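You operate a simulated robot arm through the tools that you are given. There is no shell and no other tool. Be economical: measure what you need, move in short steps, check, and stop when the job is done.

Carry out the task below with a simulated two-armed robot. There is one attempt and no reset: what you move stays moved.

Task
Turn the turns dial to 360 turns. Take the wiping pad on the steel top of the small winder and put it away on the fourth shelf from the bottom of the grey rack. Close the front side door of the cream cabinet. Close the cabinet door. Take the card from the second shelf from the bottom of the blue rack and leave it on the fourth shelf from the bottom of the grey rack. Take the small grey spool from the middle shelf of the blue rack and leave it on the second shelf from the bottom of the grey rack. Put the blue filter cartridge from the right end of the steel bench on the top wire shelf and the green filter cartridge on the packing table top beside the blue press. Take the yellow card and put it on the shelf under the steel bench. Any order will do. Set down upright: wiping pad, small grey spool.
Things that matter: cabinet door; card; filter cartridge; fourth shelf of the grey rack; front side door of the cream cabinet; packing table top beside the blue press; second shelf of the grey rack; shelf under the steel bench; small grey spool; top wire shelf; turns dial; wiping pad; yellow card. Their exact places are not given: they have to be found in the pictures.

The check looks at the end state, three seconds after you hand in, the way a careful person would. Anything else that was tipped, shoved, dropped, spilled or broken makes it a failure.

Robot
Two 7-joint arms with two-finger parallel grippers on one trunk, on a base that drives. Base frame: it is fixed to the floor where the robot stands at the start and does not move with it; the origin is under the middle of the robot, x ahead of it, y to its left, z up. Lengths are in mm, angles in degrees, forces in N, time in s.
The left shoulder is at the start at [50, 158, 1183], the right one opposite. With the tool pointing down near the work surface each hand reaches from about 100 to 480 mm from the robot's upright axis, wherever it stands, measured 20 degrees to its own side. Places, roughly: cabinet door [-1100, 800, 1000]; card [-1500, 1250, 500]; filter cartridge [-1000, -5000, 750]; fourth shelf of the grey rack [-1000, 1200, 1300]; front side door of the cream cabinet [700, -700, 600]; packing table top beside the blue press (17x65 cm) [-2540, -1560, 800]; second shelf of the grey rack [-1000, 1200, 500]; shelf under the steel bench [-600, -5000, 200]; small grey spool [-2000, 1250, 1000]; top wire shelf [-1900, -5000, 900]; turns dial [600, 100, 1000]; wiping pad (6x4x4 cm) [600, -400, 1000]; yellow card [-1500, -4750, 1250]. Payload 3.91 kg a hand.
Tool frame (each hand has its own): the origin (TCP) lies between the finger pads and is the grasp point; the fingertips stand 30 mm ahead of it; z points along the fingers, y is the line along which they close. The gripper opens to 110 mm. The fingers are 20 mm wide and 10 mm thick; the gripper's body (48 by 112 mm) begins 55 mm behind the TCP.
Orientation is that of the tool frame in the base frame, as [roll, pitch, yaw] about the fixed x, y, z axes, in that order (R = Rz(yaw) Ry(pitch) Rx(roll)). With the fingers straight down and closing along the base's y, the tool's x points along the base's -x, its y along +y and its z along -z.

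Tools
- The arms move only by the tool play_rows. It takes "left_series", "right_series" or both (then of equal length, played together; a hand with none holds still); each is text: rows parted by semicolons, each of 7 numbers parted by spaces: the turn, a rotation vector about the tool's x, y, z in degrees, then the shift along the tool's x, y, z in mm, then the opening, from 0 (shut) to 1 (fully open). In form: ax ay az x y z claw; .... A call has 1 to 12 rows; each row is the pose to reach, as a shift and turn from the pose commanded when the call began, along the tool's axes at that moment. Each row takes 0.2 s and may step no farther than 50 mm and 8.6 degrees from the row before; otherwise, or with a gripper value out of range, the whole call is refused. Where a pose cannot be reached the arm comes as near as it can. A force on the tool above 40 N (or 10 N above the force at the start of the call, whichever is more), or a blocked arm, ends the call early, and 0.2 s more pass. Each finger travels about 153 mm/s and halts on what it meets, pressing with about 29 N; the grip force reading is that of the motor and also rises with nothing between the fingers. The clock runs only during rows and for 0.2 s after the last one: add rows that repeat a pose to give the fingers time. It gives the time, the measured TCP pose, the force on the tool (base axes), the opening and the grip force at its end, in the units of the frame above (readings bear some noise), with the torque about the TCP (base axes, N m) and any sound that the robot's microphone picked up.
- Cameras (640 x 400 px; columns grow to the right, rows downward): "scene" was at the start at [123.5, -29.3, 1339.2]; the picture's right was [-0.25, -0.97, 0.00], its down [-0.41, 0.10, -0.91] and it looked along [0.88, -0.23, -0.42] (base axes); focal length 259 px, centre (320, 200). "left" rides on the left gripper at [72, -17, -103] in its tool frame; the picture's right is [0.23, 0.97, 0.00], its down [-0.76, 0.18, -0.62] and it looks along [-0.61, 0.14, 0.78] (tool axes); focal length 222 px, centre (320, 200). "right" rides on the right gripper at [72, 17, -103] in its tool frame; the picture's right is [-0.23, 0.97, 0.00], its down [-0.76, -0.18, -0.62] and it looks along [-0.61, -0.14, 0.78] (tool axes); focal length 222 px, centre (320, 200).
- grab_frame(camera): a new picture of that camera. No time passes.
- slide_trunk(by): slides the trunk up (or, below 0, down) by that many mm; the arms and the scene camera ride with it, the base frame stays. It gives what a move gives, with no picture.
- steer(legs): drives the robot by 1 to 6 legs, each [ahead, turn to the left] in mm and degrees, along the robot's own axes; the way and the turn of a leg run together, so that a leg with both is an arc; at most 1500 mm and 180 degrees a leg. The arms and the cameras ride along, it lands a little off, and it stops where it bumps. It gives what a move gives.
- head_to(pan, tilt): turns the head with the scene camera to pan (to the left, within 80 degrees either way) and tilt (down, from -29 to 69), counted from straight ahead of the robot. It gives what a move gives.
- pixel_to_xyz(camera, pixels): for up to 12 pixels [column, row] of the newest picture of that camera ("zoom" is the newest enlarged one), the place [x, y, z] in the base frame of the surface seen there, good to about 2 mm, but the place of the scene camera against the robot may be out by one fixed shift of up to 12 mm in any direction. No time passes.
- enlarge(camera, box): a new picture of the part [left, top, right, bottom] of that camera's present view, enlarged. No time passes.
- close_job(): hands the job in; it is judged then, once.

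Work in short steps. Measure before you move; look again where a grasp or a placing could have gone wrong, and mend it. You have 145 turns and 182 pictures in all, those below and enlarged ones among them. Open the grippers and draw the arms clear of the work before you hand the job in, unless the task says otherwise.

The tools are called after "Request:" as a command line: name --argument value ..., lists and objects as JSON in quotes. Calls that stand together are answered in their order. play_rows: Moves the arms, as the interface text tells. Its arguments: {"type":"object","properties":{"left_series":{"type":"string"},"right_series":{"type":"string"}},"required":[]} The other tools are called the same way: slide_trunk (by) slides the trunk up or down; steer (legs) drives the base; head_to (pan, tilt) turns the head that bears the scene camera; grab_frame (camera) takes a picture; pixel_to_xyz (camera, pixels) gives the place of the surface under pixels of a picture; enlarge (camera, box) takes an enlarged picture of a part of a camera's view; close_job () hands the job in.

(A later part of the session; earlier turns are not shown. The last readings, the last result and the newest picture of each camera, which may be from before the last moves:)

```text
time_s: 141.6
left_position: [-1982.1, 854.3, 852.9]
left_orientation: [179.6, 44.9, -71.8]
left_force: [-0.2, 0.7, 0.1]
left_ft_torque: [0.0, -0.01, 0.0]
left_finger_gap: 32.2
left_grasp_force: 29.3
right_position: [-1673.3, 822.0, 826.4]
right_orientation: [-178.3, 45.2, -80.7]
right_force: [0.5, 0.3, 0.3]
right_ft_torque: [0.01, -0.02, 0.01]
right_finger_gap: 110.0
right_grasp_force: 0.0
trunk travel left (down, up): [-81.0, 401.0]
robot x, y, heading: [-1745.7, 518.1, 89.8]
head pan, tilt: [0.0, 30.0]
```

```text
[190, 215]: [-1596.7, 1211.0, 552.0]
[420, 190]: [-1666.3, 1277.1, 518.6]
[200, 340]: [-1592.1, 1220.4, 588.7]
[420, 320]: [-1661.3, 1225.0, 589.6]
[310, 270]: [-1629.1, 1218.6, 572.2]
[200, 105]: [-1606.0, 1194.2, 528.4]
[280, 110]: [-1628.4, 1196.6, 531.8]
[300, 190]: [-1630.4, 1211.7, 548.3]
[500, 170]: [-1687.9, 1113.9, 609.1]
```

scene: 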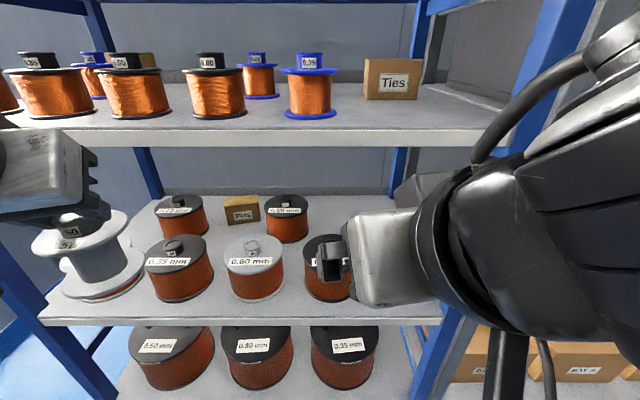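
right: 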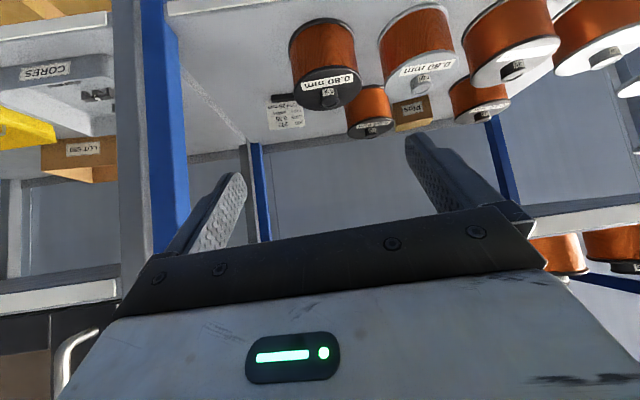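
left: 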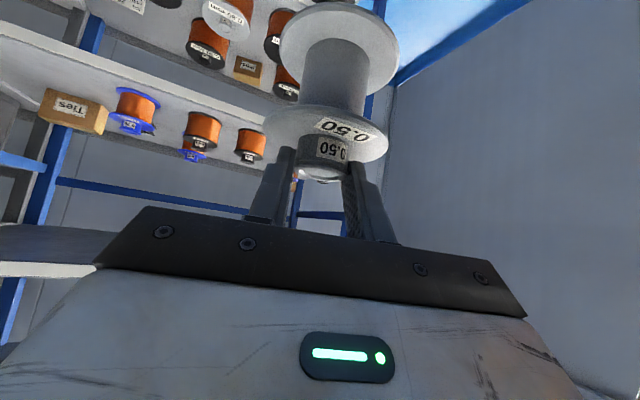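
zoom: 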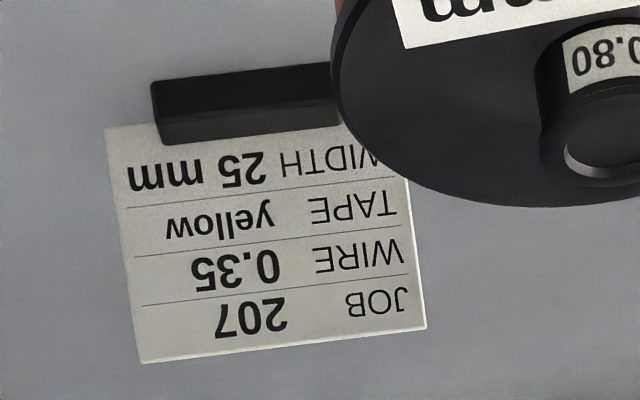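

Card spans x -1662..-1574, z ~535–595, leaning slightly back, facing heading ~87°. I turn the hand to heading 89° and enter at z≈645 with x≈-1605 to clear the 0.80 spool.

Request:
play_rows --right_series "3.5 0 3.5 23 -14 28 1; 7.1 0 7 47 -28 56 1; 7.1 0 7 71 -43 84 1; 7.1 0 7 94 -57 112 1; 7.1 0 7 116.8 -71.6 139.4 1; 7.1 0 7 87 -78.5 169.4 1; 7.1 0 7 57.2 -85.4 199.4 1; 7.1 0 7 27.4 -92.3 229.4 1; 7.1 0 7 -2.4 -99.2 259.4 1; 7.1 0 7 -32.2 -106.1 289.4 1; 7.1 0 7 -62 -113 319.4 1; 7.1 0 7 -92 -120.1 349.4 1"

Request:
grab_frame --camera "right"

Request:
grab_frame --camera "scene"

```text
time_s: 144.2
left_position: [-1983.2, 853.9, 853.8]
left_orientation: [179.6, 44.9, -71.7]
left_force: [-0.1, -0.2, -1.6]
left_ft_torque: [0.0, -0.01, 0.03]
left_finger_gap: 32.1
left_grasp_force: 29.2
right_position: [-1596.4, 1149.3, 645.8]
right_orientation: [-178.3, 45.3, -90.5]
right_force: [0.4, 0.9, -0.2]
right_ft_torque: [0.0, 0.01, 0.04]
right_finger_gap: 110.0
right_grasp_force: 0.1
right hand out of reach, approached as far as the arm can: row 1, 2, 3, 4, 5
trunk travel left (down, up): [-81.0, 401.0]
robot x, y, heading: [-1741.8, 517.4, 89.5]
head pan, tilt: [0.0, 30.0]
```

```text
88 pictures are left
```

right: 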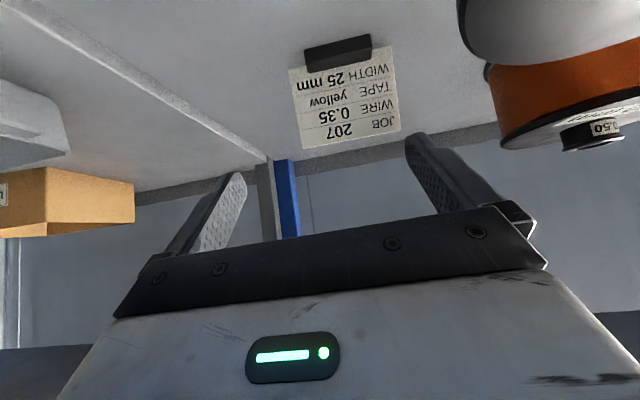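

```text
87 pictures are left
```

scene: 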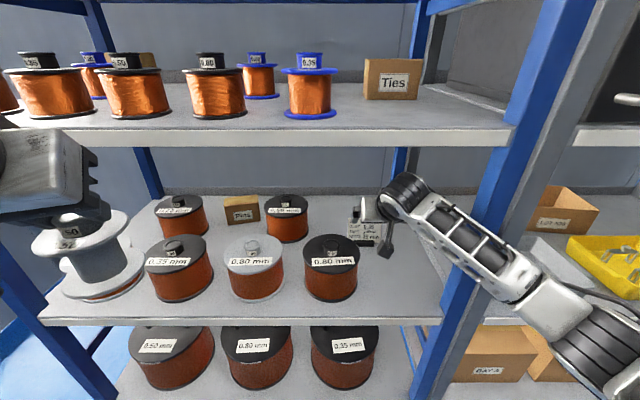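

Request:
pixel_to_xyz --camera "right" --pixels '[[304, 146], [398, 130], [292, 72], [385, 55], [350, 110], [300, 110], [393, 95], [350, 141]]'

```text
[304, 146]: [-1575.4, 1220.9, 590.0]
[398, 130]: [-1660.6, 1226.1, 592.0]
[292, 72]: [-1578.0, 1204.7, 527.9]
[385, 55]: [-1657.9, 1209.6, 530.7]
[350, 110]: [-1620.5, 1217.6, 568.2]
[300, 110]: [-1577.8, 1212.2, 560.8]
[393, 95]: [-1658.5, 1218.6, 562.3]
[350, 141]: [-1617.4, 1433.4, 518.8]
```

Card centre x≈-1618, 86 mm wide, z 525–595. I shift laterally 22 mm, advance along the fingers, and close on its edges.

Request:
play_rows --right_series "0 0 0 0 22.1 0 1; 0 0 0 -1 22.1 28 1; 0 0 0 -2 22.1 56 1; 0 0 0 -3.2 22.1 82.6 1; 0 0 0 -3.2 22.1 82.6 1; 0 0 0 -3.2 22.1 82.6 0.85; 0 0 0 -3.2 22.1 82.6 0.7; 0 0 0 -3.2 22.1 82.6 0.65; 0 0 0 -3.2 22.1 82.6 0.65"

Request:
grab_frame --camera "right"

```text
time_s: 146.2
left_position: [-1982.3, 852.2, 854.2]
left_orientation: [179.7, 45.1, -71.7]
left_force: [0.2, -0.1, -1.0]
left_ft_torque: [-0.06, -0.01, 0.01]
left_finger_gap: 32.2
left_grasp_force: 28.6
right_position: [-1616.5, 1211.0, 596.4]
right_orientation: [-178.5, 46.0, -90.6]
right_force: [4.9, -1.3, 29.0]
right_ft_torque: [-3.53, 1.27, 0.79]
right_finger_gap: 89.2
right_grasp_force: 29.4
trunk travel left (down, up): [-81.0, 401.0]
robot x, y, heading: [-1739.9, 513.0, 89.9]
head pan, tilt: [0.0, 30.0]
```

```text
86 pictures are left
```

right: 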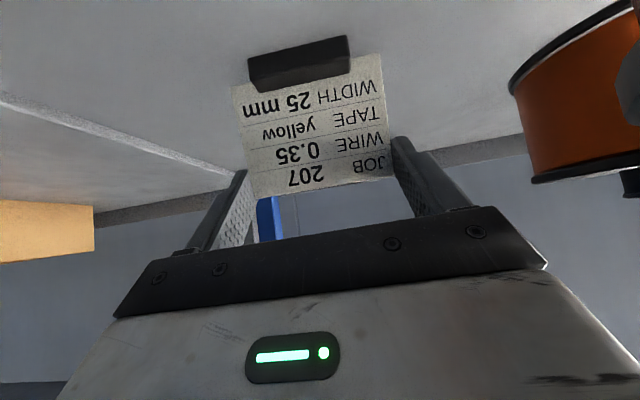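

The card is gripped at 89 mm, but the force/torque suggests the camera bracket rests on the 0.80 spool's rim. I lift straight up right away and check.

Request:
play_rows --right_series "0 0 0 -7 0 -7 0.65; 0 0 0 -14 0 -14 0.65; 0 0 0 -22 0 -22 0.65; 0 0 0 -30 0 -30 0.65; 0 0 0 -36 0 -36 0.65"

Request:
grab_frame --camera "right"

Request:
grab_frame --camera "scene"

```text
time_s: 147.4
left_position: [-1983.7, 854.9, 852.4]
left_orientation: [179.6, 44.9, -71.8]
left_force: [0.4, -1.5, -0.4]
left_ft_torque: [-0.01, 0.01, -0.01]
left_finger_gap: 32.0
left_grasp_force: 28.9
right_position: [-1615.5, 1209.6, 640.6]
right_orientation: [-178.2, 45.3, -90.6]
right_force: [-0.5, -0.2, -0.9]
right_ft_torque: [-0.01, 0.01, -0.03]
right_finger_gap: 89.1
right_grasp_force: 28.9
trunk travel left (down, up): [-81.0, 401.0]
robot x, y, heading: [-1742.0, 515.5, 89.4]
head pan, tilt: [0.0, 30.0]
```

```text
85 pictures are left
```

right: 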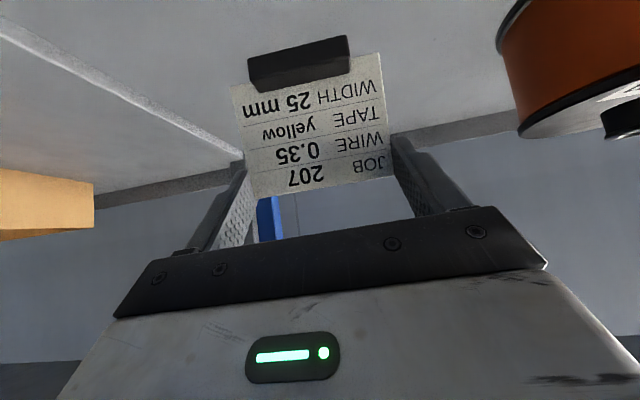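

```text
84 pictures are left
```

scene: 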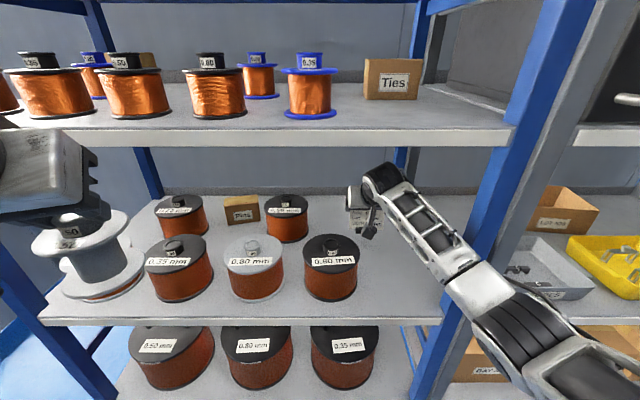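

Card and foot come together; the spool stands unmoved. I shift 15 mm right and 10 mm up, then drive straight back.

Request:
play_rows --right_series "0 0 0 -4 -8 -4 0.65; 0 0 0 -7 -15 -7 0.65; 0 0 0 -7 -15 -7 0.65"

Request:
steer --legs '[[-330, 0]]'

Request:
grab_frame --camera "scene"

```text
time_s: 148.2
left_position: [-1984.2, 854.9, 854.2]
left_orientation: [179.6, 44.8, -71.8]
left_force: [0.3, 0.6, -0.9]
left_ft_torque: [-0.02, -0.01, -0.01]
left_finger_gap: 32.2
left_grasp_force: 29.2
right_position: [-1601.1, 1210.1, 652.8]
right_orientation: [-178.4, 45.3, -90.5]
right_force: [-0.1, 0.0, 0.0]
right_ft_torque: [0.01, 0.0, 0.02]
right_finger_gap: 89.0
right_grasp_force: 28.7
trunk travel left (down, up): [-81.0, 401.0]
robot x, y, heading: [-1739.6, 519.9, 89.9]
head pan, tilt: [0.0, 30.0]
```

```text
time_s: 150.4
left_position: [-1984.0, 526.8, 852.9]
left_orientation: [179.6, 44.9, -71.9]
left_force: [1.0, 0.0, -0.9]
left_ft_torque: [0.02, -0.05, 0.0]
left_finger_gap: 32.3
left_grasp_force: 28.9
right_position: [-1602.1, 881.6, 651.6]
right_orientation: [-178.4, 45.4, -90.6]
right_force: [0.3, 0.0, -1.3]
right_ft_torque: [-0.04, 0.01, -0.03]
right_finger_gap: 89.0
right_grasp_force: 29.1
trunk travel left (down, up): [-81.0, 401.0]
robot x, y, heading: [-1741.6, 187.9, 89.9]
head pan, tilt: [0.0, 30.0]
```

```text
83 pictures are left
```

scene: 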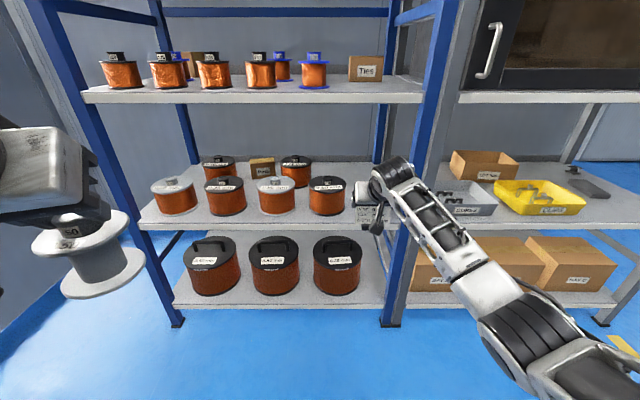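

Both items are held and the rack is tidy. I drive over to the grey rack: back, turn, 900 ahead, face it again.

Request:
steer --legs '[[-130, 0], [0, -90], [930, 0], [0, 90]]'

Request:
head_to --pan 0 --tilt 30

Request:
grab_frame --camera "scene"

```text
time_s: 163.8
left_position: [-1057.5, 387.0, 853.3]
left_orientation: [179.6, 44.9, -72.9]
left_force: [0.3, 0.4, -1.2]
left_ft_torque: [-0.01, 0.03, 0.03]
left_finger_gap: 31.9
left_grasp_force: 28.7
right_position: [-668.5, 733.7, 651.6]
right_orientation: [-178.3, 45.4, -91.7]
right_force: [-0.2, 0.1, -0.4]
right_ft_torque: [0.0, -0.01, 0.0]
right_finger_gap: 88.9
right_grasp_force: 29.3
trunk travel left (down, up): [-81.0, 401.0]
robot x, y, heading: [-819.7, 44.8, 88.6]
head pan, tilt: [0.0, 30.0]
```

```text
time_s: 164.4
left_position: [-1056.2, 387.5, 852.9]
left_orientation: [179.5, 44.9, -72.8]
left_force: [-0.8, -0.2, -0.5]
left_ft_torque: [-0.02, 0.02, -0.04]
left_finger_gap: 32.2
left_grasp_force: 28.4
right_position: [-668.3, 732.9, 650.8]
right_orientation: [-178.3, 45.3, -91.7]
right_force: [-0.2, -0.7, 0.4]
right_ft_torque: [0.01, 0.0, 0.02]
right_finger_gap: 89.1
right_grasp_force: 28.7
trunk travel left (down, up): [-81.0, 401.0]
robot x, y, heading: [-818.2, 44.2, 88.7]
head pan, tilt: [0.0, 30.0]
```

```text
82 pictures are left
```

scene: 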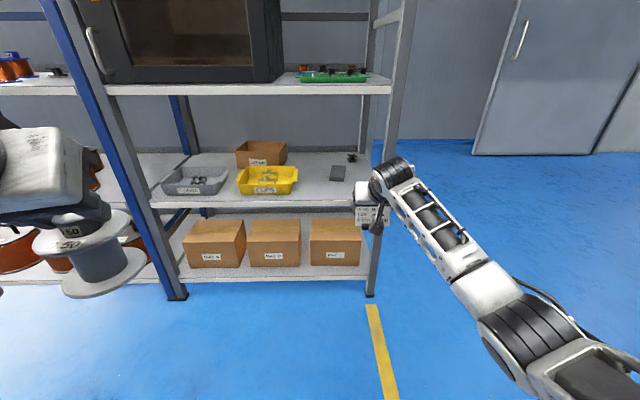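

Free space on the grey rack's 2nd shelf right of the yellow tray (pixel ~(320,190)). I measure the area.

Request:
pixel_to_xyz --camera "scene" --pixels '[[320, 190], [298, 180], [290, 193], [332, 180], [345, 170], [350, 157], [320, 204], [355, 195], [368, 205], [240, 193], [320, 93], [315, 165]]'

Request:
enlarge --camera "scene" --box '[150, 130, 400, 220]'

```text
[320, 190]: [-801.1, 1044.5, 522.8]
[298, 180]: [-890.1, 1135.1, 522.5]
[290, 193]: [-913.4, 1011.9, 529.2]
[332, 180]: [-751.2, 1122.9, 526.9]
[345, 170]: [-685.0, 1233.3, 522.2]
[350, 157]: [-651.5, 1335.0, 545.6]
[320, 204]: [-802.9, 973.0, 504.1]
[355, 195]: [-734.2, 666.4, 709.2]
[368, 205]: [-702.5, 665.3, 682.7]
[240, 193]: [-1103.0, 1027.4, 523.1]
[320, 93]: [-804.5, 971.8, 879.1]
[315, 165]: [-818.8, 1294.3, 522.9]
```

```text
2.56 times, centred on (275, 175) of scene
```

zoom: 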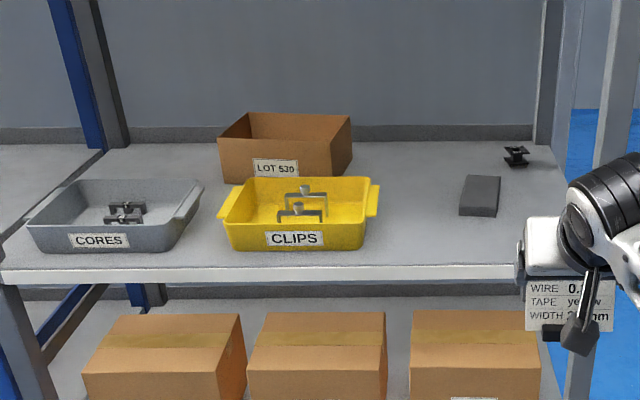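

Target for the spool: centre ≈[-820,1060] on shelf 2 (z≈518). I retract the right hand with the card, then drive to ≈[-680,440].

Request:
play_rows --right_series "0 0 0 25 -1 -35.5 0.65; 0 0 0 50 -2 -71 0.65; 0 0 0 75 -4 -106.5 0.65; 0 0 0 100 -5 -142 0.65; 0 0 0 125 -6 -177 0.65; 0 0 0 150 -8 -213 0.65; 0 0 0 175 -9 -248 0.65"

Request:
steer --legs '[[0, -18], [419, 0], [0, 19.4]]'

Request:
grab_frame --camera "scene"

Request:
grab_frame --camera "left"

```text
time_s: 166.0
left_position: [-1056.6, 387.1, 852.9]
left_orientation: [179.6, 45.0, -72.9]
left_force: [0.7, -0.1, 0.4]
left_ft_torque: [-0.02, 0.01, -0.01]
left_finger_gap: 32.3
left_grasp_force: 29.0
right_position: [-593.6, 456.4, 735.7]
right_orientation: [-152.4, 51.6, -79.3]
right_force: [1.1, -0.3, -1.3]
right_ft_torque: [-0.03, -0.02, -0.03]
right_finger_gap: 88.7
right_grasp_force: 28.9
trunk travel left (down, up): [-81.0, 401.0]
robot x, y, heading: [-822.2, 43.3, 88.4]
head pan, tilt: [0.0, 30.0]
stopped in row 7 (right hand): the arm was blocked; the commanded pose is now the measured one
```

```text
time_s: 170.7
left_position: [-928.3, 775.1, 852.5]
left_orientation: [179.4, 44.9, -71.5]
left_force: [-0.2, 0.2, -1.4]
left_ft_torque: [0.01, 0.0, -0.01]
left_finger_gap: 32.0
left_grasp_force: 28.7
right_position: [-468.0, 858.2, 733.7]
right_orientation: [-152.6, 51.4, -77.7]
right_force: [-0.4, -0.5, -0.1]
right_ft_torque: [0.02, -0.02, -0.01]
right_finger_gap: 88.9
right_grasp_force: 29.2
trunk travel left (down, up): [-81.0, 401.0]
robot x, y, heading: [-682.2, 437.5, 90.2]
head pan, tilt: [0.0, 30.0]
```

```text
80 pictures are left
```

scene: 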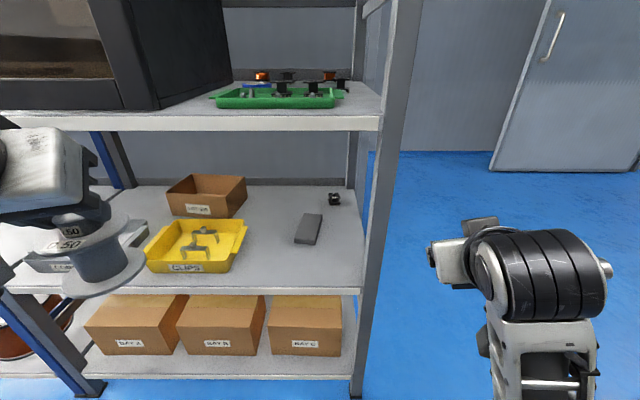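

```text
79 pictures are left
```

left: 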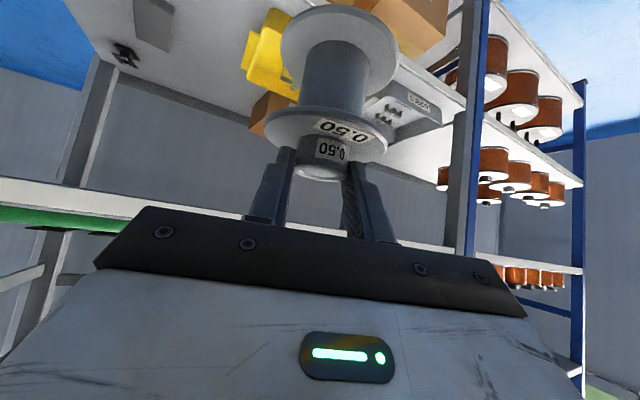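

Next I lower the spool outside the rack to z≈640, then slide it in to [-816,1047] over the free spot.

Request:
play_rows --left_series "0 0 0 31 -20.2 29 0.15; 0 0 0 62 -40.3 58 0.15; 0 0 0 93 -60.5 87 0.15; 0 0 0 124 -80.6 116 0.15; 0 0 0 154.9 -100.8 144.9 0.15; 0 0 0 127.8 -116.1 171.9 0.15; 0 0 0 100.7 -131.3 198.9 0.15; 0 0 0 73.6 -146.6 225.9 0.15; 0 0 0 46.5 -161.9 253 0.15; 0 0 0 19.3 -177.1 280 0.15; 0 0 0 -7.8 -192.4 307 0.15; 0 0 0 -7.8 -192.4 307 0.15"

Request:
grab_frame --camera "scene"

Request:
grab_frame --camera "left"

```text
time_s: 173.3
left_position: [-818.4, 1047.6, 640.9]
left_orientation: [179.5, 45.0, -71.5]
left_force: [0.6, -0.5, -0.7]
left_ft_torque: [-0.01, -0.01, -0.02]
left_finger_gap: 32.7
left_grasp_force: 28.7
left hand out of reach, approached as far as the arm can: row 1, 2, 3, 4
right_position: [-468.7, 857.7, 734.4]
right_orientation: [-152.5, 51.4, -77.5]
right_force: [0.7, -0.7, -1.1]
right_ft_torque: [-0.01, 0.01, -0.01]
right_finger_gap: 89.2
right_grasp_force: 28.9
trunk travel left (down, up): [-81.0, 401.0]
robot x, y, heading: [-683.9, 441.2, 90.3]
head pan, tilt: [0.0, 30.0]
```

```text
78 pictures are left
```

scene: 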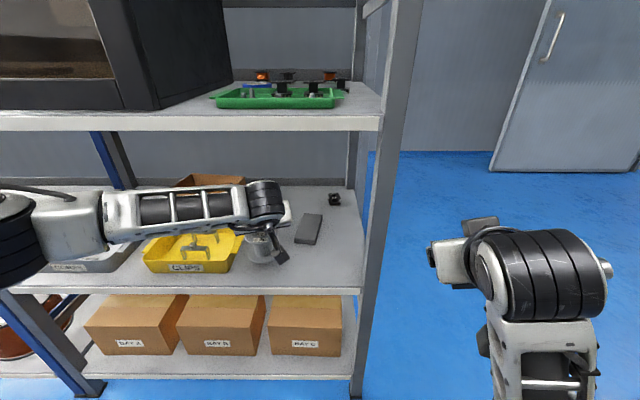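

```text
77 pictures are left
```

left: 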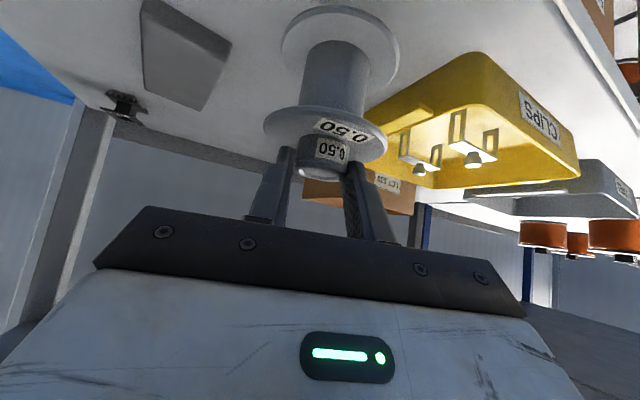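

The spool hovers between the tray and the slab; I measure shelf height and the flange/tray clearance with the left camera.

Request:
pixel_to_xyz --camera "left" --pixels '[[250, 50], [385, 165], [375, 100], [398, 55], [283, 45], [340, 15], [430, 60], [420, 100], [150, 90], [230, 110]]'

```text
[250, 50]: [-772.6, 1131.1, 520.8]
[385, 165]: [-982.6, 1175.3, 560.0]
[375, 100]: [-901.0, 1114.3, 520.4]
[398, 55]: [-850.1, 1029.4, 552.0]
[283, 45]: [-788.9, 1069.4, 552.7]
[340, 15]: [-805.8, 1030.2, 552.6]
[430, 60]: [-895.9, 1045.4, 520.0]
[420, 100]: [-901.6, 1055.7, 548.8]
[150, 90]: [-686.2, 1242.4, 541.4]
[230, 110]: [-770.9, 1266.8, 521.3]
```

Flange underside ≈549, shelf ≈520.5, clearance to tray ≈40 mm. I lower 28 mm and open.

Request:
play_rows --left_series "0 0 0 8 0 8 0.15; 0 0 0 15 0 15 0.15; 0 0 0 18.5 0 18.5 0.15; 0 0 0 20 0 20 0.15; 0 0 0 20 0 20 0.15; 0 0 0 20 0 20 0.4; 0 0 0 20 0 20 0.55; 0 0 0 20 0 20 0.55"

Request:
grab_frame --camera "left"

```text
time_s: 175.1
left_position: [-819.7, 1048.7, 612.9]
left_orientation: [179.5, 44.9, -71.4]
left_force: [0.6, -1.0, 0.5]
left_ft_torque: [0.02, 0.01, -0.01]
left_finger_gap: 60.5
left_grasp_force: 0.1
right_position: [-469.4, 858.0, 734.9]
right_orientation: [-152.5, 51.4, -77.5]
right_force: [-0.4, 0.3, -0.1]
right_ft_torque: [0.01, -0.02, -0.03]
right_finger_gap: 89.1
right_grasp_force: 28.9
trunk travel left (down, up): [-81.0, 401.0]
robot x, y, heading: [-683.0, 440.1, 90.3]
head pan, tilt: [0.0, 30.0]
```

```text
76 pictures are left
```

left: 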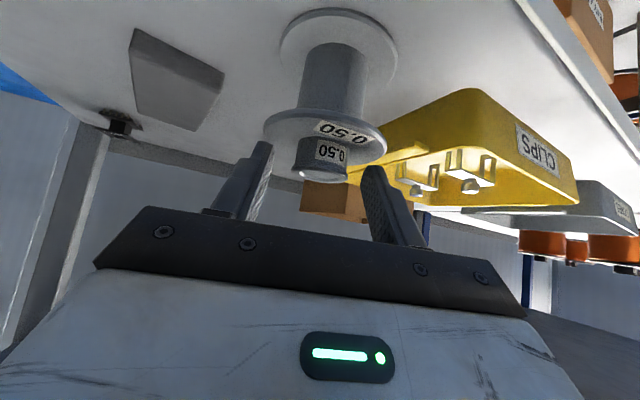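

Released standing. I raise the hand 45 mm off the knob and drive straight back.

Request:
play_rows --left_series "0 0 0 -10 0 -10 0.55; 0 0 0 -20 0 -20 0.55; 0 0 0 -32 0 -32 0.55; 0 0 0 -32 0 -32 0.55"

Request:
steer --legs '[[-330, 0]]'

Request:
grab_frame --camera "scene"

Request:
grab_frame --camera "right"

```text
time_s: 176.1
left_position: [-819.8, 1047.4, 658.7]
left_orientation: [179.5, 44.9, -71.4]
left_force: [-0.4, 0.2, 0.4]
left_ft_torque: [0.01, 0.03, -0.02]
left_finger_gap: 60.5
left_grasp_force: 0.1
right_position: [-468.4, 857.0, 733.7]
right_orientation: [-152.4, 51.4, -77.5]
right_force: [0.4, 0.4, -0.3]
right_ft_torque: [-0.03, 0.01, 0.01]
right_finger_gap: 89.0
right_grasp_force: 28.6
trunk travel left (down, up): [-81.0, 401.0]
robot x, y, heading: [-677.7, 437.9, 90.1]
head pan, tilt: [0.0, 30.0]
```

```text
time_s: 178.2
left_position: [-818.1, 717.0, 657.2]
left_orientation: [179.5, 44.9, -71.6]
left_force: [-0.5, -0.7, 0.1]
left_ft_torque: [-0.01, 0.01, -0.03]
left_finger_gap: 60.5
left_grasp_force: 0.1
right_position: [-467.5, 527.0, 735.2]
right_orientation: [-152.6, 51.4, -77.6]
right_force: [0.3, -0.4, -0.3]
right_ft_torque: [-0.02, 0.01, 0.0]
right_finger_gap: 89.1
right_grasp_force: 28.8
trunk travel left (down, up): [-81.0, 401.0]
robot x, y, heading: [-686.9, 110.0, 90.5]
head pan, tilt: [0.0, 30.0]
```

```text
75 pictures are left
```

scene: 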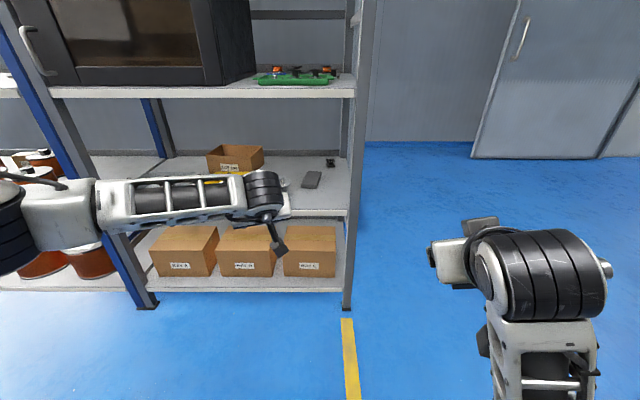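

```text
74 pictures are left
```

right: 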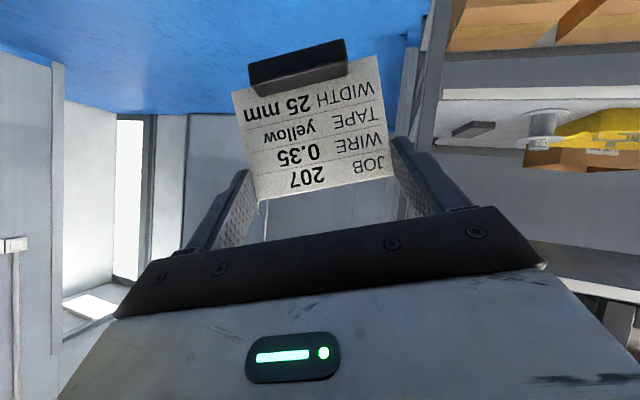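

The spool stands upright on shelf 2. Now I raise the trunk 401 mm and restore the right hand's original grasp attitude (45°, heading ~89°).

Request:
slide_trunk --by 400

Request:
play_rows --right_series "-4.35 2.1 1.8 -32 14.7 10.5 0.65; -8.7 4.15 3.6 -64 29.4 20.9 0.65; -13 6.2 5.4 -96 44 31.4 0.65; -17.4 8.3 7.2 -128 58.8 41.8 0.65; -17.4 8.3 7.2 -128 58.8 41.8 0.65"

Request:
head_to --pan 0 --tilt 15

Request:
grab_frame --camera "scene"

Request:
grab_frame --camera "right"

```text
time_s: 182.1
left_position: [-819.0, 717.2, 1058.1]
left_orientation: [179.7, 44.9, -71.4]
left_force: [0.2, 0.5, 0.4]
left_ft_torque: [0.01, -0.03, 0.01]
left_finger_gap: 60.8
left_grasp_force: 0.1
right_position: [-467.8, 526.9, 1135.5]
right_orientation: [-152.3, 51.4, -77.5]
right_force: [-0.4, -0.4, -0.9]
right_ft_torque: [0.01, -0.02, 0.01]
right_finger_gap: 88.9
right_grasp_force: 29.3
trunk travel left (down, up): [-481.0, 1.0]
robot x, y, heading: [-682.6, 105.8, 90.1]
head pan, tilt: [0.0, 30.0]
```

```text
time_s: 183.3
left_position: [-818.9, 716.8, 1057.8]
left_orientation: [179.7, 44.9, -71.4]
left_force: [0.8, 0.3, 0.1]
left_ft_torque: [-0.02, 0.0, 0.0]
left_finger_gap: 60.6
left_grasp_force: 0.1
right_position: [-527.1, 646.3, 1196.0]
right_orientation: [180.0, 45.0, -90.9]
right_force: [0.3, -0.1, -0.5]
right_ft_torque: [-0.02, -0.01, -0.03]
right_finger_gap: 89.3
right_grasp_force: 28.4
trunk travel left (down, up): [-481.0, 1.0]
robot x, y, heading: [-682.0, 109.6, 90.2]
head pan, tilt: [0.0, 30.0]
```

```text
time_s: 184.1
left_position: [-818.3, 716.9, 1058.0]
left_orientation: [179.6, 45.0, -71.4]
left_force: [-0.8, 0.0, 0.1]
left_ft_torque: [0.02, -0.04, 0.0]
left_finger_gap: 60.4
left_grasp_force: 0.0
right_position: [-527.3, 646.4, 1195.4]
right_orientation: [-179.9, 45.1, -91.0]
right_force: [0.1, 0.4, -1.9]
right_ft_torque: [0.02, 0.02, 0.02]
right_finger_gap: 89.1
right_grasp_force: 29.0
trunk travel left (down, up): [-481.0, 1.0]
robot x, y, heading: [-679.6, 110.5, 90.0]
head pan, tilt: [0.0, 15.0]
```

```text
73 pictures are left
```

scene: 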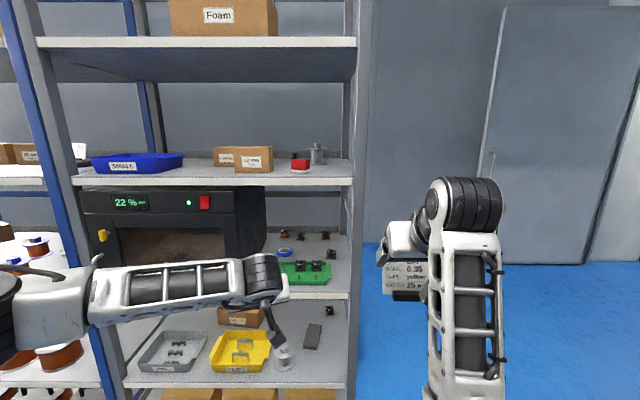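

```text
72 pictures are left
```

right: 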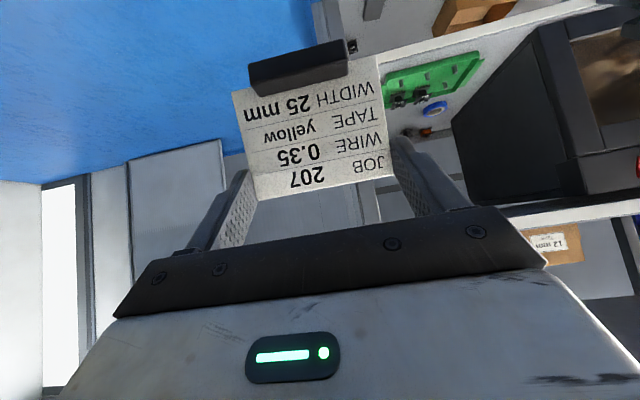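

The gap right of the pad is too narrow for the open hand; between the blue bin (right edge px 183) and the "12 mm" carton (px 237) there is more room. I measure it.

Request:
enlarge --camera "scene" --box '[80, 120, 340, 190]'

Request:
pixel_to_xyz --camera "scene" --pixels '[[183, 158], [183, 168], [210, 178], [236, 172], [238, 160], [214, 160], [195, 170], [225, 168], [273, 170], [291, 170], [310, 170]]'

```text
2.46 times, centred on (210, 155) of scene
```

zoom: 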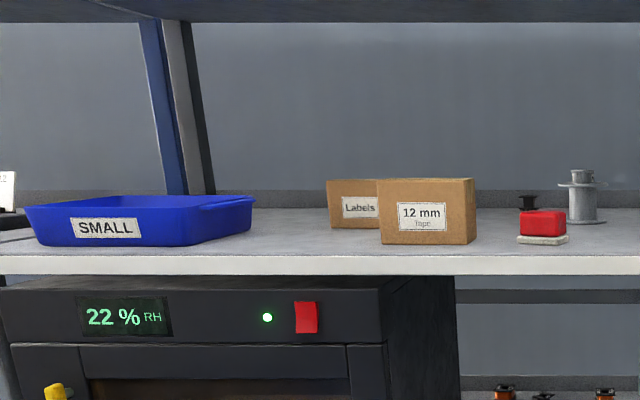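

```text
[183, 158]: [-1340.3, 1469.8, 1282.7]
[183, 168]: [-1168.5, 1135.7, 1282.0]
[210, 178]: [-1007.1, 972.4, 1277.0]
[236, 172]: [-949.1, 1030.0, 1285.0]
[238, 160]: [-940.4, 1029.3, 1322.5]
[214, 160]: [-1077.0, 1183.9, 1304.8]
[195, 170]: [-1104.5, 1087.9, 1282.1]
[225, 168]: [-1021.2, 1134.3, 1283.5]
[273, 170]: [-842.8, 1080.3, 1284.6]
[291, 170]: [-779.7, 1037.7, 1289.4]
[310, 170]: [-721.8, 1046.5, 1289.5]
```

Free span x≈-1130..-957; target card centre x≈-1045. I retract the left hand, then drive to ≈[-1150,330].

Request:
play_rows --left_series "0 0 0 13.6 25.8 -31.7 0.5; 0 0 0 27.2 51.5 -63.4 0.5; 0 0 0 40.8 77.3 -95.1 0.5; 0 0 0 54.5 103 -126.8 0.5; 0 0 0 68 128.9 -158.5 0.5; 0 0 0 81.7 154.6 -190.2 0.5; 0 0 0 95.3 180.4 -221.9 0.5"

Request:
steer --legs '[[0, 65], [519, 0], [0, -65]]'

Request:
grab_frame --camera "scene"

```text
time_s: 185.7
left_position: [-904.7, 492.5, 1158.1]
left_orientation: [179.6, 44.9, -71.6]
left_force: [0.5, 0.9, -0.4]
left_ft_torque: [0.03, 0.02, -0.05]
left_finger_gap: 55.1
left_grasp_force: 0.0
left hand out of reach, approached as far as the arm can: row 6, 7
right_position: [-526.9, 646.2, 1195.6]
right_orientation: [-179.9, 45.1, -91.0]
right_force: [-0.8, -0.2, 0.2]
right_ft_torque: [-0.01, 0.02, -0.02]
right_finger_gap: 88.9
right_grasp_force: 29.0
trunk travel left (down, up): [-481.0, 1.0]
robot x, y, heading: [-684.5, 105.7, 90.2]
head pan, tilt: [0.0, 15.0]
```

```text
time_s: 194.4
left_position: [-1372.7, 718.3, 1157.3]
left_orientation: [179.5, 44.8, -72.0]
left_force: [-0.3, 0.3, -0.1]
left_ft_torque: [0.0, 0.0, -0.04]
left_finger_gap: 55.1
left_grasp_force: 0.1
right_position: [-993.5, 867.3, 1195.9]
right_orientation: [-179.9, 45.1, -91.5]
right_force: [0.5, 0.0, -0.5]
right_ft_torque: [0.01, 0.01, 0.02]
right_finger_gap: 89.1
right_grasp_force: 29.1
trunk travel left (down, up): [-481.0, 1.0]
robot x, y, heading: [-1153.2, 331.8, 89.7]
head pan, tilt: [0.0, 15.0]
```

```text
70 pictures are left
```

scene: 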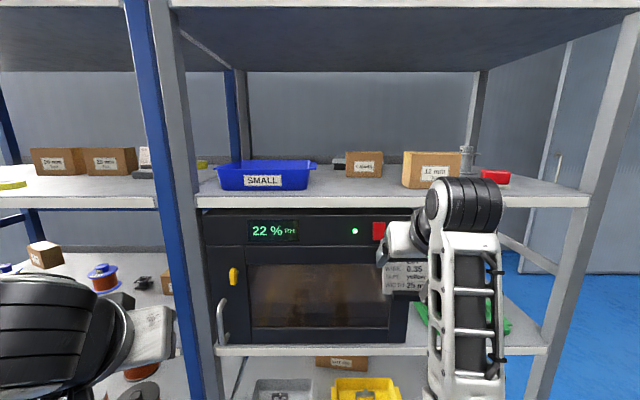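

Gap between bin (right edge px 316) and carton (left px 403) is clear. I measure edges, then raise the card to z≈1375.

Request:
pixel_to_xyz --camera "scene" --pixels '[[314, 165], [306, 186], [320, 185], [404, 180], [365, 190], [348, 177], [357, 195]]'

Request:
play_rows --right_series "0 0 0 -32 0 -32 0.65; 0 0 0 -64 0 -64 0.65; 0 0 0 -96 0 -96 0.65; 0 0 0 -127 0 -127 0.65; 0 0 0 -127 0 -127 0.65"

```text
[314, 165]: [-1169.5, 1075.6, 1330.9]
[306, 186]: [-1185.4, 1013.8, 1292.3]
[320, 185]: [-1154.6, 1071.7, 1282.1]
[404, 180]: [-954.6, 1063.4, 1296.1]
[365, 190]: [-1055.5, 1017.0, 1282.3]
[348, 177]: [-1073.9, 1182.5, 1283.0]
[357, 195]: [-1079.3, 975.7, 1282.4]
```

```text
time_s: 195.6
left_position: [-1373.6, 716.6, 1155.8]
left_orientation: [179.5, 44.8, -72.0]
left_force: [0.6, 0.0, 0.3]
left_ft_torque: [-0.01, 0.0, 0.0]
left_finger_gap: 55.3
left_grasp_force: 0.1
right_position: [-990.5, 899.6, 1376.0]
right_orientation: [-179.9, 45.0, -91.5]
right_force: [-0.2, 0.5, -0.7]
right_ft_torque: [0.0, -0.01, 0.03]
right_finger_gap: 89.1
right_grasp_force: 28.8
right hand out of reach, approached as far as the arm can: row 2, 3, 4, 5
trunk travel left (down, up): [-481.0, 1.0]
robot x, y, heading: [-1152.1, 330.3, 89.7]
head pan, tilt: [0.0, 15.0]
```

TCP 1376 leaves ~20 mm under the card. I drive ahead 100 mm, then shift to [-1068,1050].

Request:
steer --legs '[[100, 0]]'

Request:
play_rows --right_series "0 0 0 -18 39 18 0.65; 0 0 0 -36 78 36 0.65; 0 0 0 -36 78 36 0.65"

Request:
grab_frame --camera "right"

Request:
grab_frame --camera "scene"

```text
time_s: 196.7
left_position: [-1373.6, 817.5, 1156.8]
left_orientation: [179.5, 44.7, -71.9]
left_force: [0.0, 0.1, -0.9]
left_ft_torque: [0.01, 0.01, -0.01]
left_finger_gap: 55.0
left_grasp_force: 0.0
right_position: [-990.3, 1000.8, 1375.1]
right_orientation: [-179.9, 44.9, -91.5]
right_force: [0.0, 0.0, -0.6]
right_ft_torque: [-0.01, -0.01, 0.01]
right_finger_gap: 89.1
right_grasp_force: 29.1
trunk travel left (down, up): [-481.0, 1.0]
robot x, y, heading: [-1156.3, 430.3, 89.7]
head pan, tilt: [0.0, 15.0]
```

```text
time_s: 197.5
left_position: [-1373.6, 816.6, 1156.6]
left_orientation: [179.6, 44.9, -71.9]
left_force: [0.3, -0.7, -0.9]
left_ft_torque: [-0.02, 0.01, 0.0]
left_finger_gap: 55.3
left_grasp_force: 0.1
right_position: [-1065.8, 1051.2, 1375.3]
right_orientation: [-179.9, 45.0, -91.4]
right_force: [1.2, -0.1, -0.2]
right_ft_torque: [0.01, 0.02, -0.01]
right_finger_gap: 88.9
right_grasp_force: 28.7
trunk travel left (down, up): [-481.0, 1.0]
robot x, y, heading: [-1150.6, 433.2, 89.7]
head pan, tilt: [0.0, 15.0]
```

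```text
69 pictures are left
```

right: 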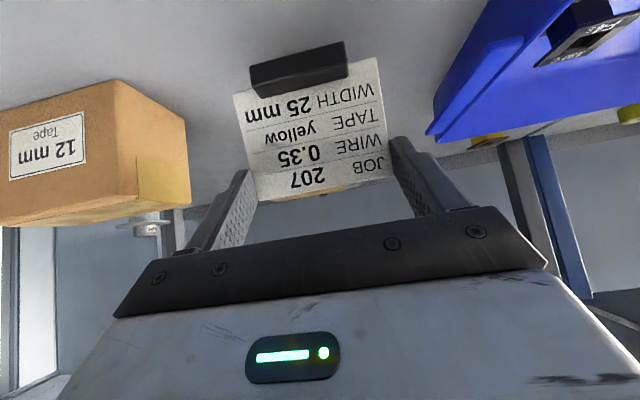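

```text
68 pictures are left
```

scene: 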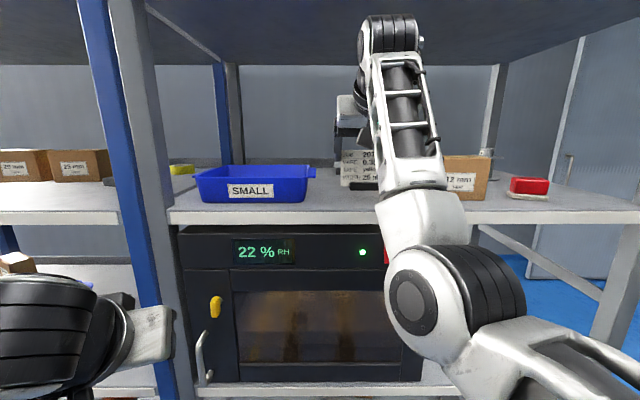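

I measure the foot's lowest visible edge and the shelf for the release height.

Request:
pixel_to_xyz --camera "right" --pixels '[[300, 58], [300, 83], [250, 70], [262, 25], [215, 60], [410, 120], [240, 105], [345, 45]]'

```text
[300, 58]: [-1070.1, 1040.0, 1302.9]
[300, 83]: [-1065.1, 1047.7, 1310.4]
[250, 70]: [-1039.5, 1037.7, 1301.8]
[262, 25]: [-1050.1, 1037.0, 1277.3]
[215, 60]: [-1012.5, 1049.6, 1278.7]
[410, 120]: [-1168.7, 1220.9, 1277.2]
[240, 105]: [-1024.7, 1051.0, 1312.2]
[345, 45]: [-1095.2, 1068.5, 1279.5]
```

Bottom ≈1299 vs shelf 1278: I lower 20 mm and open.

Request:
play_rows --right_series "0 0 0 7 0 7 0.65; 0 0 0 12 0 12 0.65; 0 0 0 14.5 0 14.5 0.65; 0 0 0 14.5 0 14.5 0.65; 0 0 0 14.5 0 14.5 0.82; 0 0 0 14.5 0 14.5 0.95; 0 0 0 14.5 0 14.5 1; 0 0 0 14.5 0 14.5 1"

Request:
grab_frame --camera "right"

```text
time_s: 199.3
left_position: [-1374.1, 816.9, 1156.9]
left_orientation: [179.5, 44.8, -71.9]
left_force: [0.4, -0.7, -0.5]
left_ft_torque: [-0.03, -0.01, 0.0]
left_finger_gap: 54.7
left_grasp_force: 0.0
right_position: [-1066.1, 1052.2, 1355.7]
right_orientation: [-179.9, 45.2, -91.5]
right_force: [0.6, 0.2, 0.5]
right_ft_torque: [-0.02, 0.02, -0.02]
right_finger_gap: 109.9
right_grasp_force: 0.1
trunk travel left (down, up): [-481.0, 1.0]
robot x, y, heading: [-1154.7, 430.6, 89.5]
head pan, tilt: [0.0, 15.0]
```

```text
67 pictures are left
```

right: 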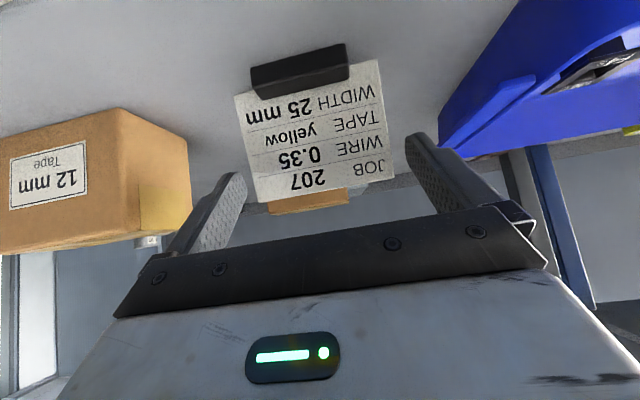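

The card stands on the 4th shelf. I back the fingers out 70 mm and drive back.

Request:
play_rows --right_series "0 0 0 0 0 -25 1; 0 0 0 0 0 -50 1; 0 0 0 0 0 -75 1; 0 0 0 0 0 -75 1"

Request:
steer --legs '[[-350, 0]]'

Request:
head_to --pan -5 --tilt 15

Request:
grab_frame --camera "scene"

```text
time_s: 200.3
left_position: [-1373.1, 817.7, 1157.8]
left_orientation: [179.5, 45.0, -72.0]
left_force: [0.2, -0.4, -0.1]
left_ft_torque: [0.06, 0.03, 0.0]
left_finger_gap: 55.1
left_grasp_force: 0.0
right_position: [-1067.9, 1000.1, 1407.4]
right_orientation: [-179.9, 45.2, -91.6]
right_force: [0.2, 0.1, -0.7]
right_ft_torque: [0.0, 0.01, -0.04]
right_finger_gap: 110.0
right_grasp_force: 0.1
trunk travel left (down, up): [-481.0, 1.0]
robot x, y, heading: [-1155.0, 427.6, 89.9]
head pan, tilt: [0.0, 15.0]
```

```text
time_s: 202.6
left_position: [-1375.3, 465.4, 1157.1]
left_orientation: [179.5, 44.9, -71.9]
left_force: [0.1, -0.7, 0.9]
left_ft_torque: [-0.01, 0.02, 0.01]
left_finger_gap: 55.2
left_grasp_force: 0.0
right_position: [-1068.2, 649.0, 1406.5]
right_orientation: [-179.9, 45.3, -91.4]
right_force: [-0.8, -0.6, 0.4]
right_ft_torque: [0.02, 0.0, 0.0]
right_finger_gap: 109.9
right_grasp_force: 0.2
trunk travel left (down, up): [-481.0, 1.0]
robot x, y, heading: [-1156.7, 80.3, 89.6]
head pan, tilt: [0.0, 15.0]
```

```text
time_s: 203.3
left_position: [-1375.4, 466.4, 1156.2]
left_orientation: [179.5, 44.8, -72.0]
left_force: [-0.1, 0.0, 0.2]
left_ft_torque: [0.03, -0.02, -0.03]
left_finger_gap: 55.1
left_grasp_force: 0.1
right_position: [-1069.4, 649.6, 1407.1]
right_orientation: [-179.9, 45.1, -91.4]
right_force: [-0.2, 0.2, -0.5]
right_ft_torque: [0.01, 0.04, 0.0]
right_finger_gap: 110.1
right_grasp_force: 0.1
trunk travel left (down, up): [-481.0, 1.0]
robot x, y, heading: [-1160.1, 80.0, 89.5]
head pan, tilt: [-5.0, 15.0]
```

```text
66 pictures are left
```

scene: 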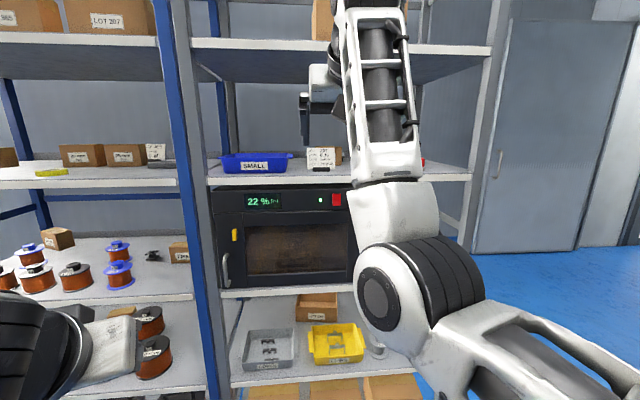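

All rack tasks look done. I lower the right hand, then turn around to view the other end of the room.

Request:
play_rows --right_series "0 0 0 38.2 -12 8.3 0.8; 0 0 0 76.4 -24 16.6 0.5; 0 0 0 114.6 -36 24.9 0.5; 0 0 0 152.6 -48 33.2 0.5; 0 0 0 190.8 -60 41.5 0.5; 0 0 0 229 -72 49.8 0.5; 0 0 0 267 -83.6 58 0.5"

Request:
steer --legs '[[0, 178]]'

Request:
head_to --pan 0 --tilt 12

Request:
grab_frame --camera "scene"

```text
time_s: 204.9
left_position: [-1374.0, 465.0, 1157.1]
left_orientation: [179.5, 44.9, -71.9]
left_force: [-0.4, -1.0, -0.4]
left_ft_torque: [0.02, -0.04, -0.01]
left_finger_gap: 55.3
left_grasp_force: 0.0
right_position: [-993.7, 522.4, 1140.5]
right_orientation: [-180.0, 45.6, -91.3]
right_force: [0.7, 0.5, -0.3]
right_ft_torque: [0.01, -0.01, 0.02]
right_finger_gap: 54.9
right_grasp_force: 0.1
right hand out of reach, approached as far as the arm can: row 1, 2, 3, 4, 5, 6, 7
trunk travel left (down, up): [-481.0, 1.0]
robot x, y, heading: [-1158.3, 77.5, 89.7]
head pan, tilt: [-5.0, 15.0]
```

```text
time_s: 212.5
left_position: [-952.2, -315.5, 1157.4]
left_orientation: [179.5, 44.8, 105.8]
left_force: [-0.1, 0.1, -0.5]
left_ft_torque: [-0.01, 0.02, -0.03]
left_finger_gap: 55.2
left_grasp_force: 0.0
right_position: [-1337.6, -358.8, 1140.4]
right_orientation: [-179.8, 45.3, 86.1]
right_force: [-0.9, -0.2, 0.6]
right_ft_torque: [0.02, 0.01, -0.03]
right_finger_gap: 55.0
right_grasp_force: 0.1
trunk travel left (down, up): [-481.0, 1.0]
robot x, y, heading: [-1156.0, 81.0, -92.5]
head pan, tilt: [-5.0, 15.0]
```

```text
time_s: 213.2
left_position: [-953.5, -315.7, 1157.2]
left_orientation: [179.5, 44.9, 105.8]
left_force: [0.7, -0.2, 0.3]
left_ft_torque: [-0.02, -0.02, 0.01]
left_finger_gap: 55.1
left_grasp_force: 0.1
right_position: [-1338.5, -357.6, 1139.3]
right_orientation: [-179.8, 45.3, 86.2]
right_force: [0.2, 0.1, -0.9]
right_ft_torque: [-0.01, 0.0, 0.02]
right_finger_gap: 55.2
right_grasp_force: 0.0
trunk travel left (down, up): [-481.0, 1.0]
robot x, y, heading: [-1157.1, 82.6, -92.5]
head pan, tilt: [0.0, 12.0]
```

```text
65 pictures are left
```

scene: 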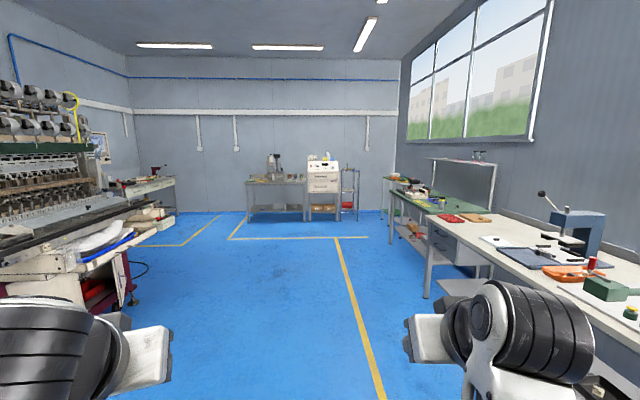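

The aisle is clear; the steel bench stands at the far wall (275,195), a wire shelf at (350,190), and the blue press on the bench at right (580,225). I enlarge both.

Request:
enlarge --camera "scene" --box '[235, 140, 395, 240]'

Request:
enlarge --camera "scene" --box '[480, 170, 640, 330]'

Request:
pixel_to_xyz --camera "scene" --pixels '[[275, 183], [300, 183], [323, 165], [350, 170], [350, 190], [580, 225], [560, 245], [600, 275], [425, 295], [630, 312], [245, 215], [520, 290]]'

```text
4.00 times, centred on (315, 190) of scene
```

zoom: 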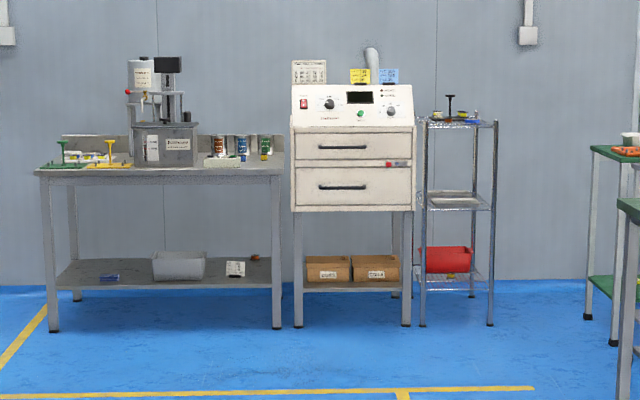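

```text
2.50 times, centred on (560, 250) of scene
```

zoom: 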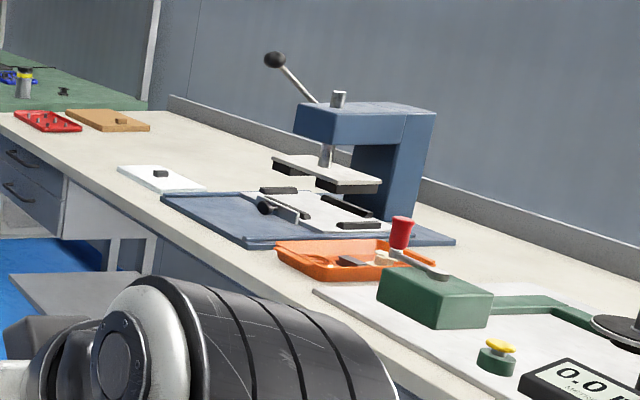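

```text
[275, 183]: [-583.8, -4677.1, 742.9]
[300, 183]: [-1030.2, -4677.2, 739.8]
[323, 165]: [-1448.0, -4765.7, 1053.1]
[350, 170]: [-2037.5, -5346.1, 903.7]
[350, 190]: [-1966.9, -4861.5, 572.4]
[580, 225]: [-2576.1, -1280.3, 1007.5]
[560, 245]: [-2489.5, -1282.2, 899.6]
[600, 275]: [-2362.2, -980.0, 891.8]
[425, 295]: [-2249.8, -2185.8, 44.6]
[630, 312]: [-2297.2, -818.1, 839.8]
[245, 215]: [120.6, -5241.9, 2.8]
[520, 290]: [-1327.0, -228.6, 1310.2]
```

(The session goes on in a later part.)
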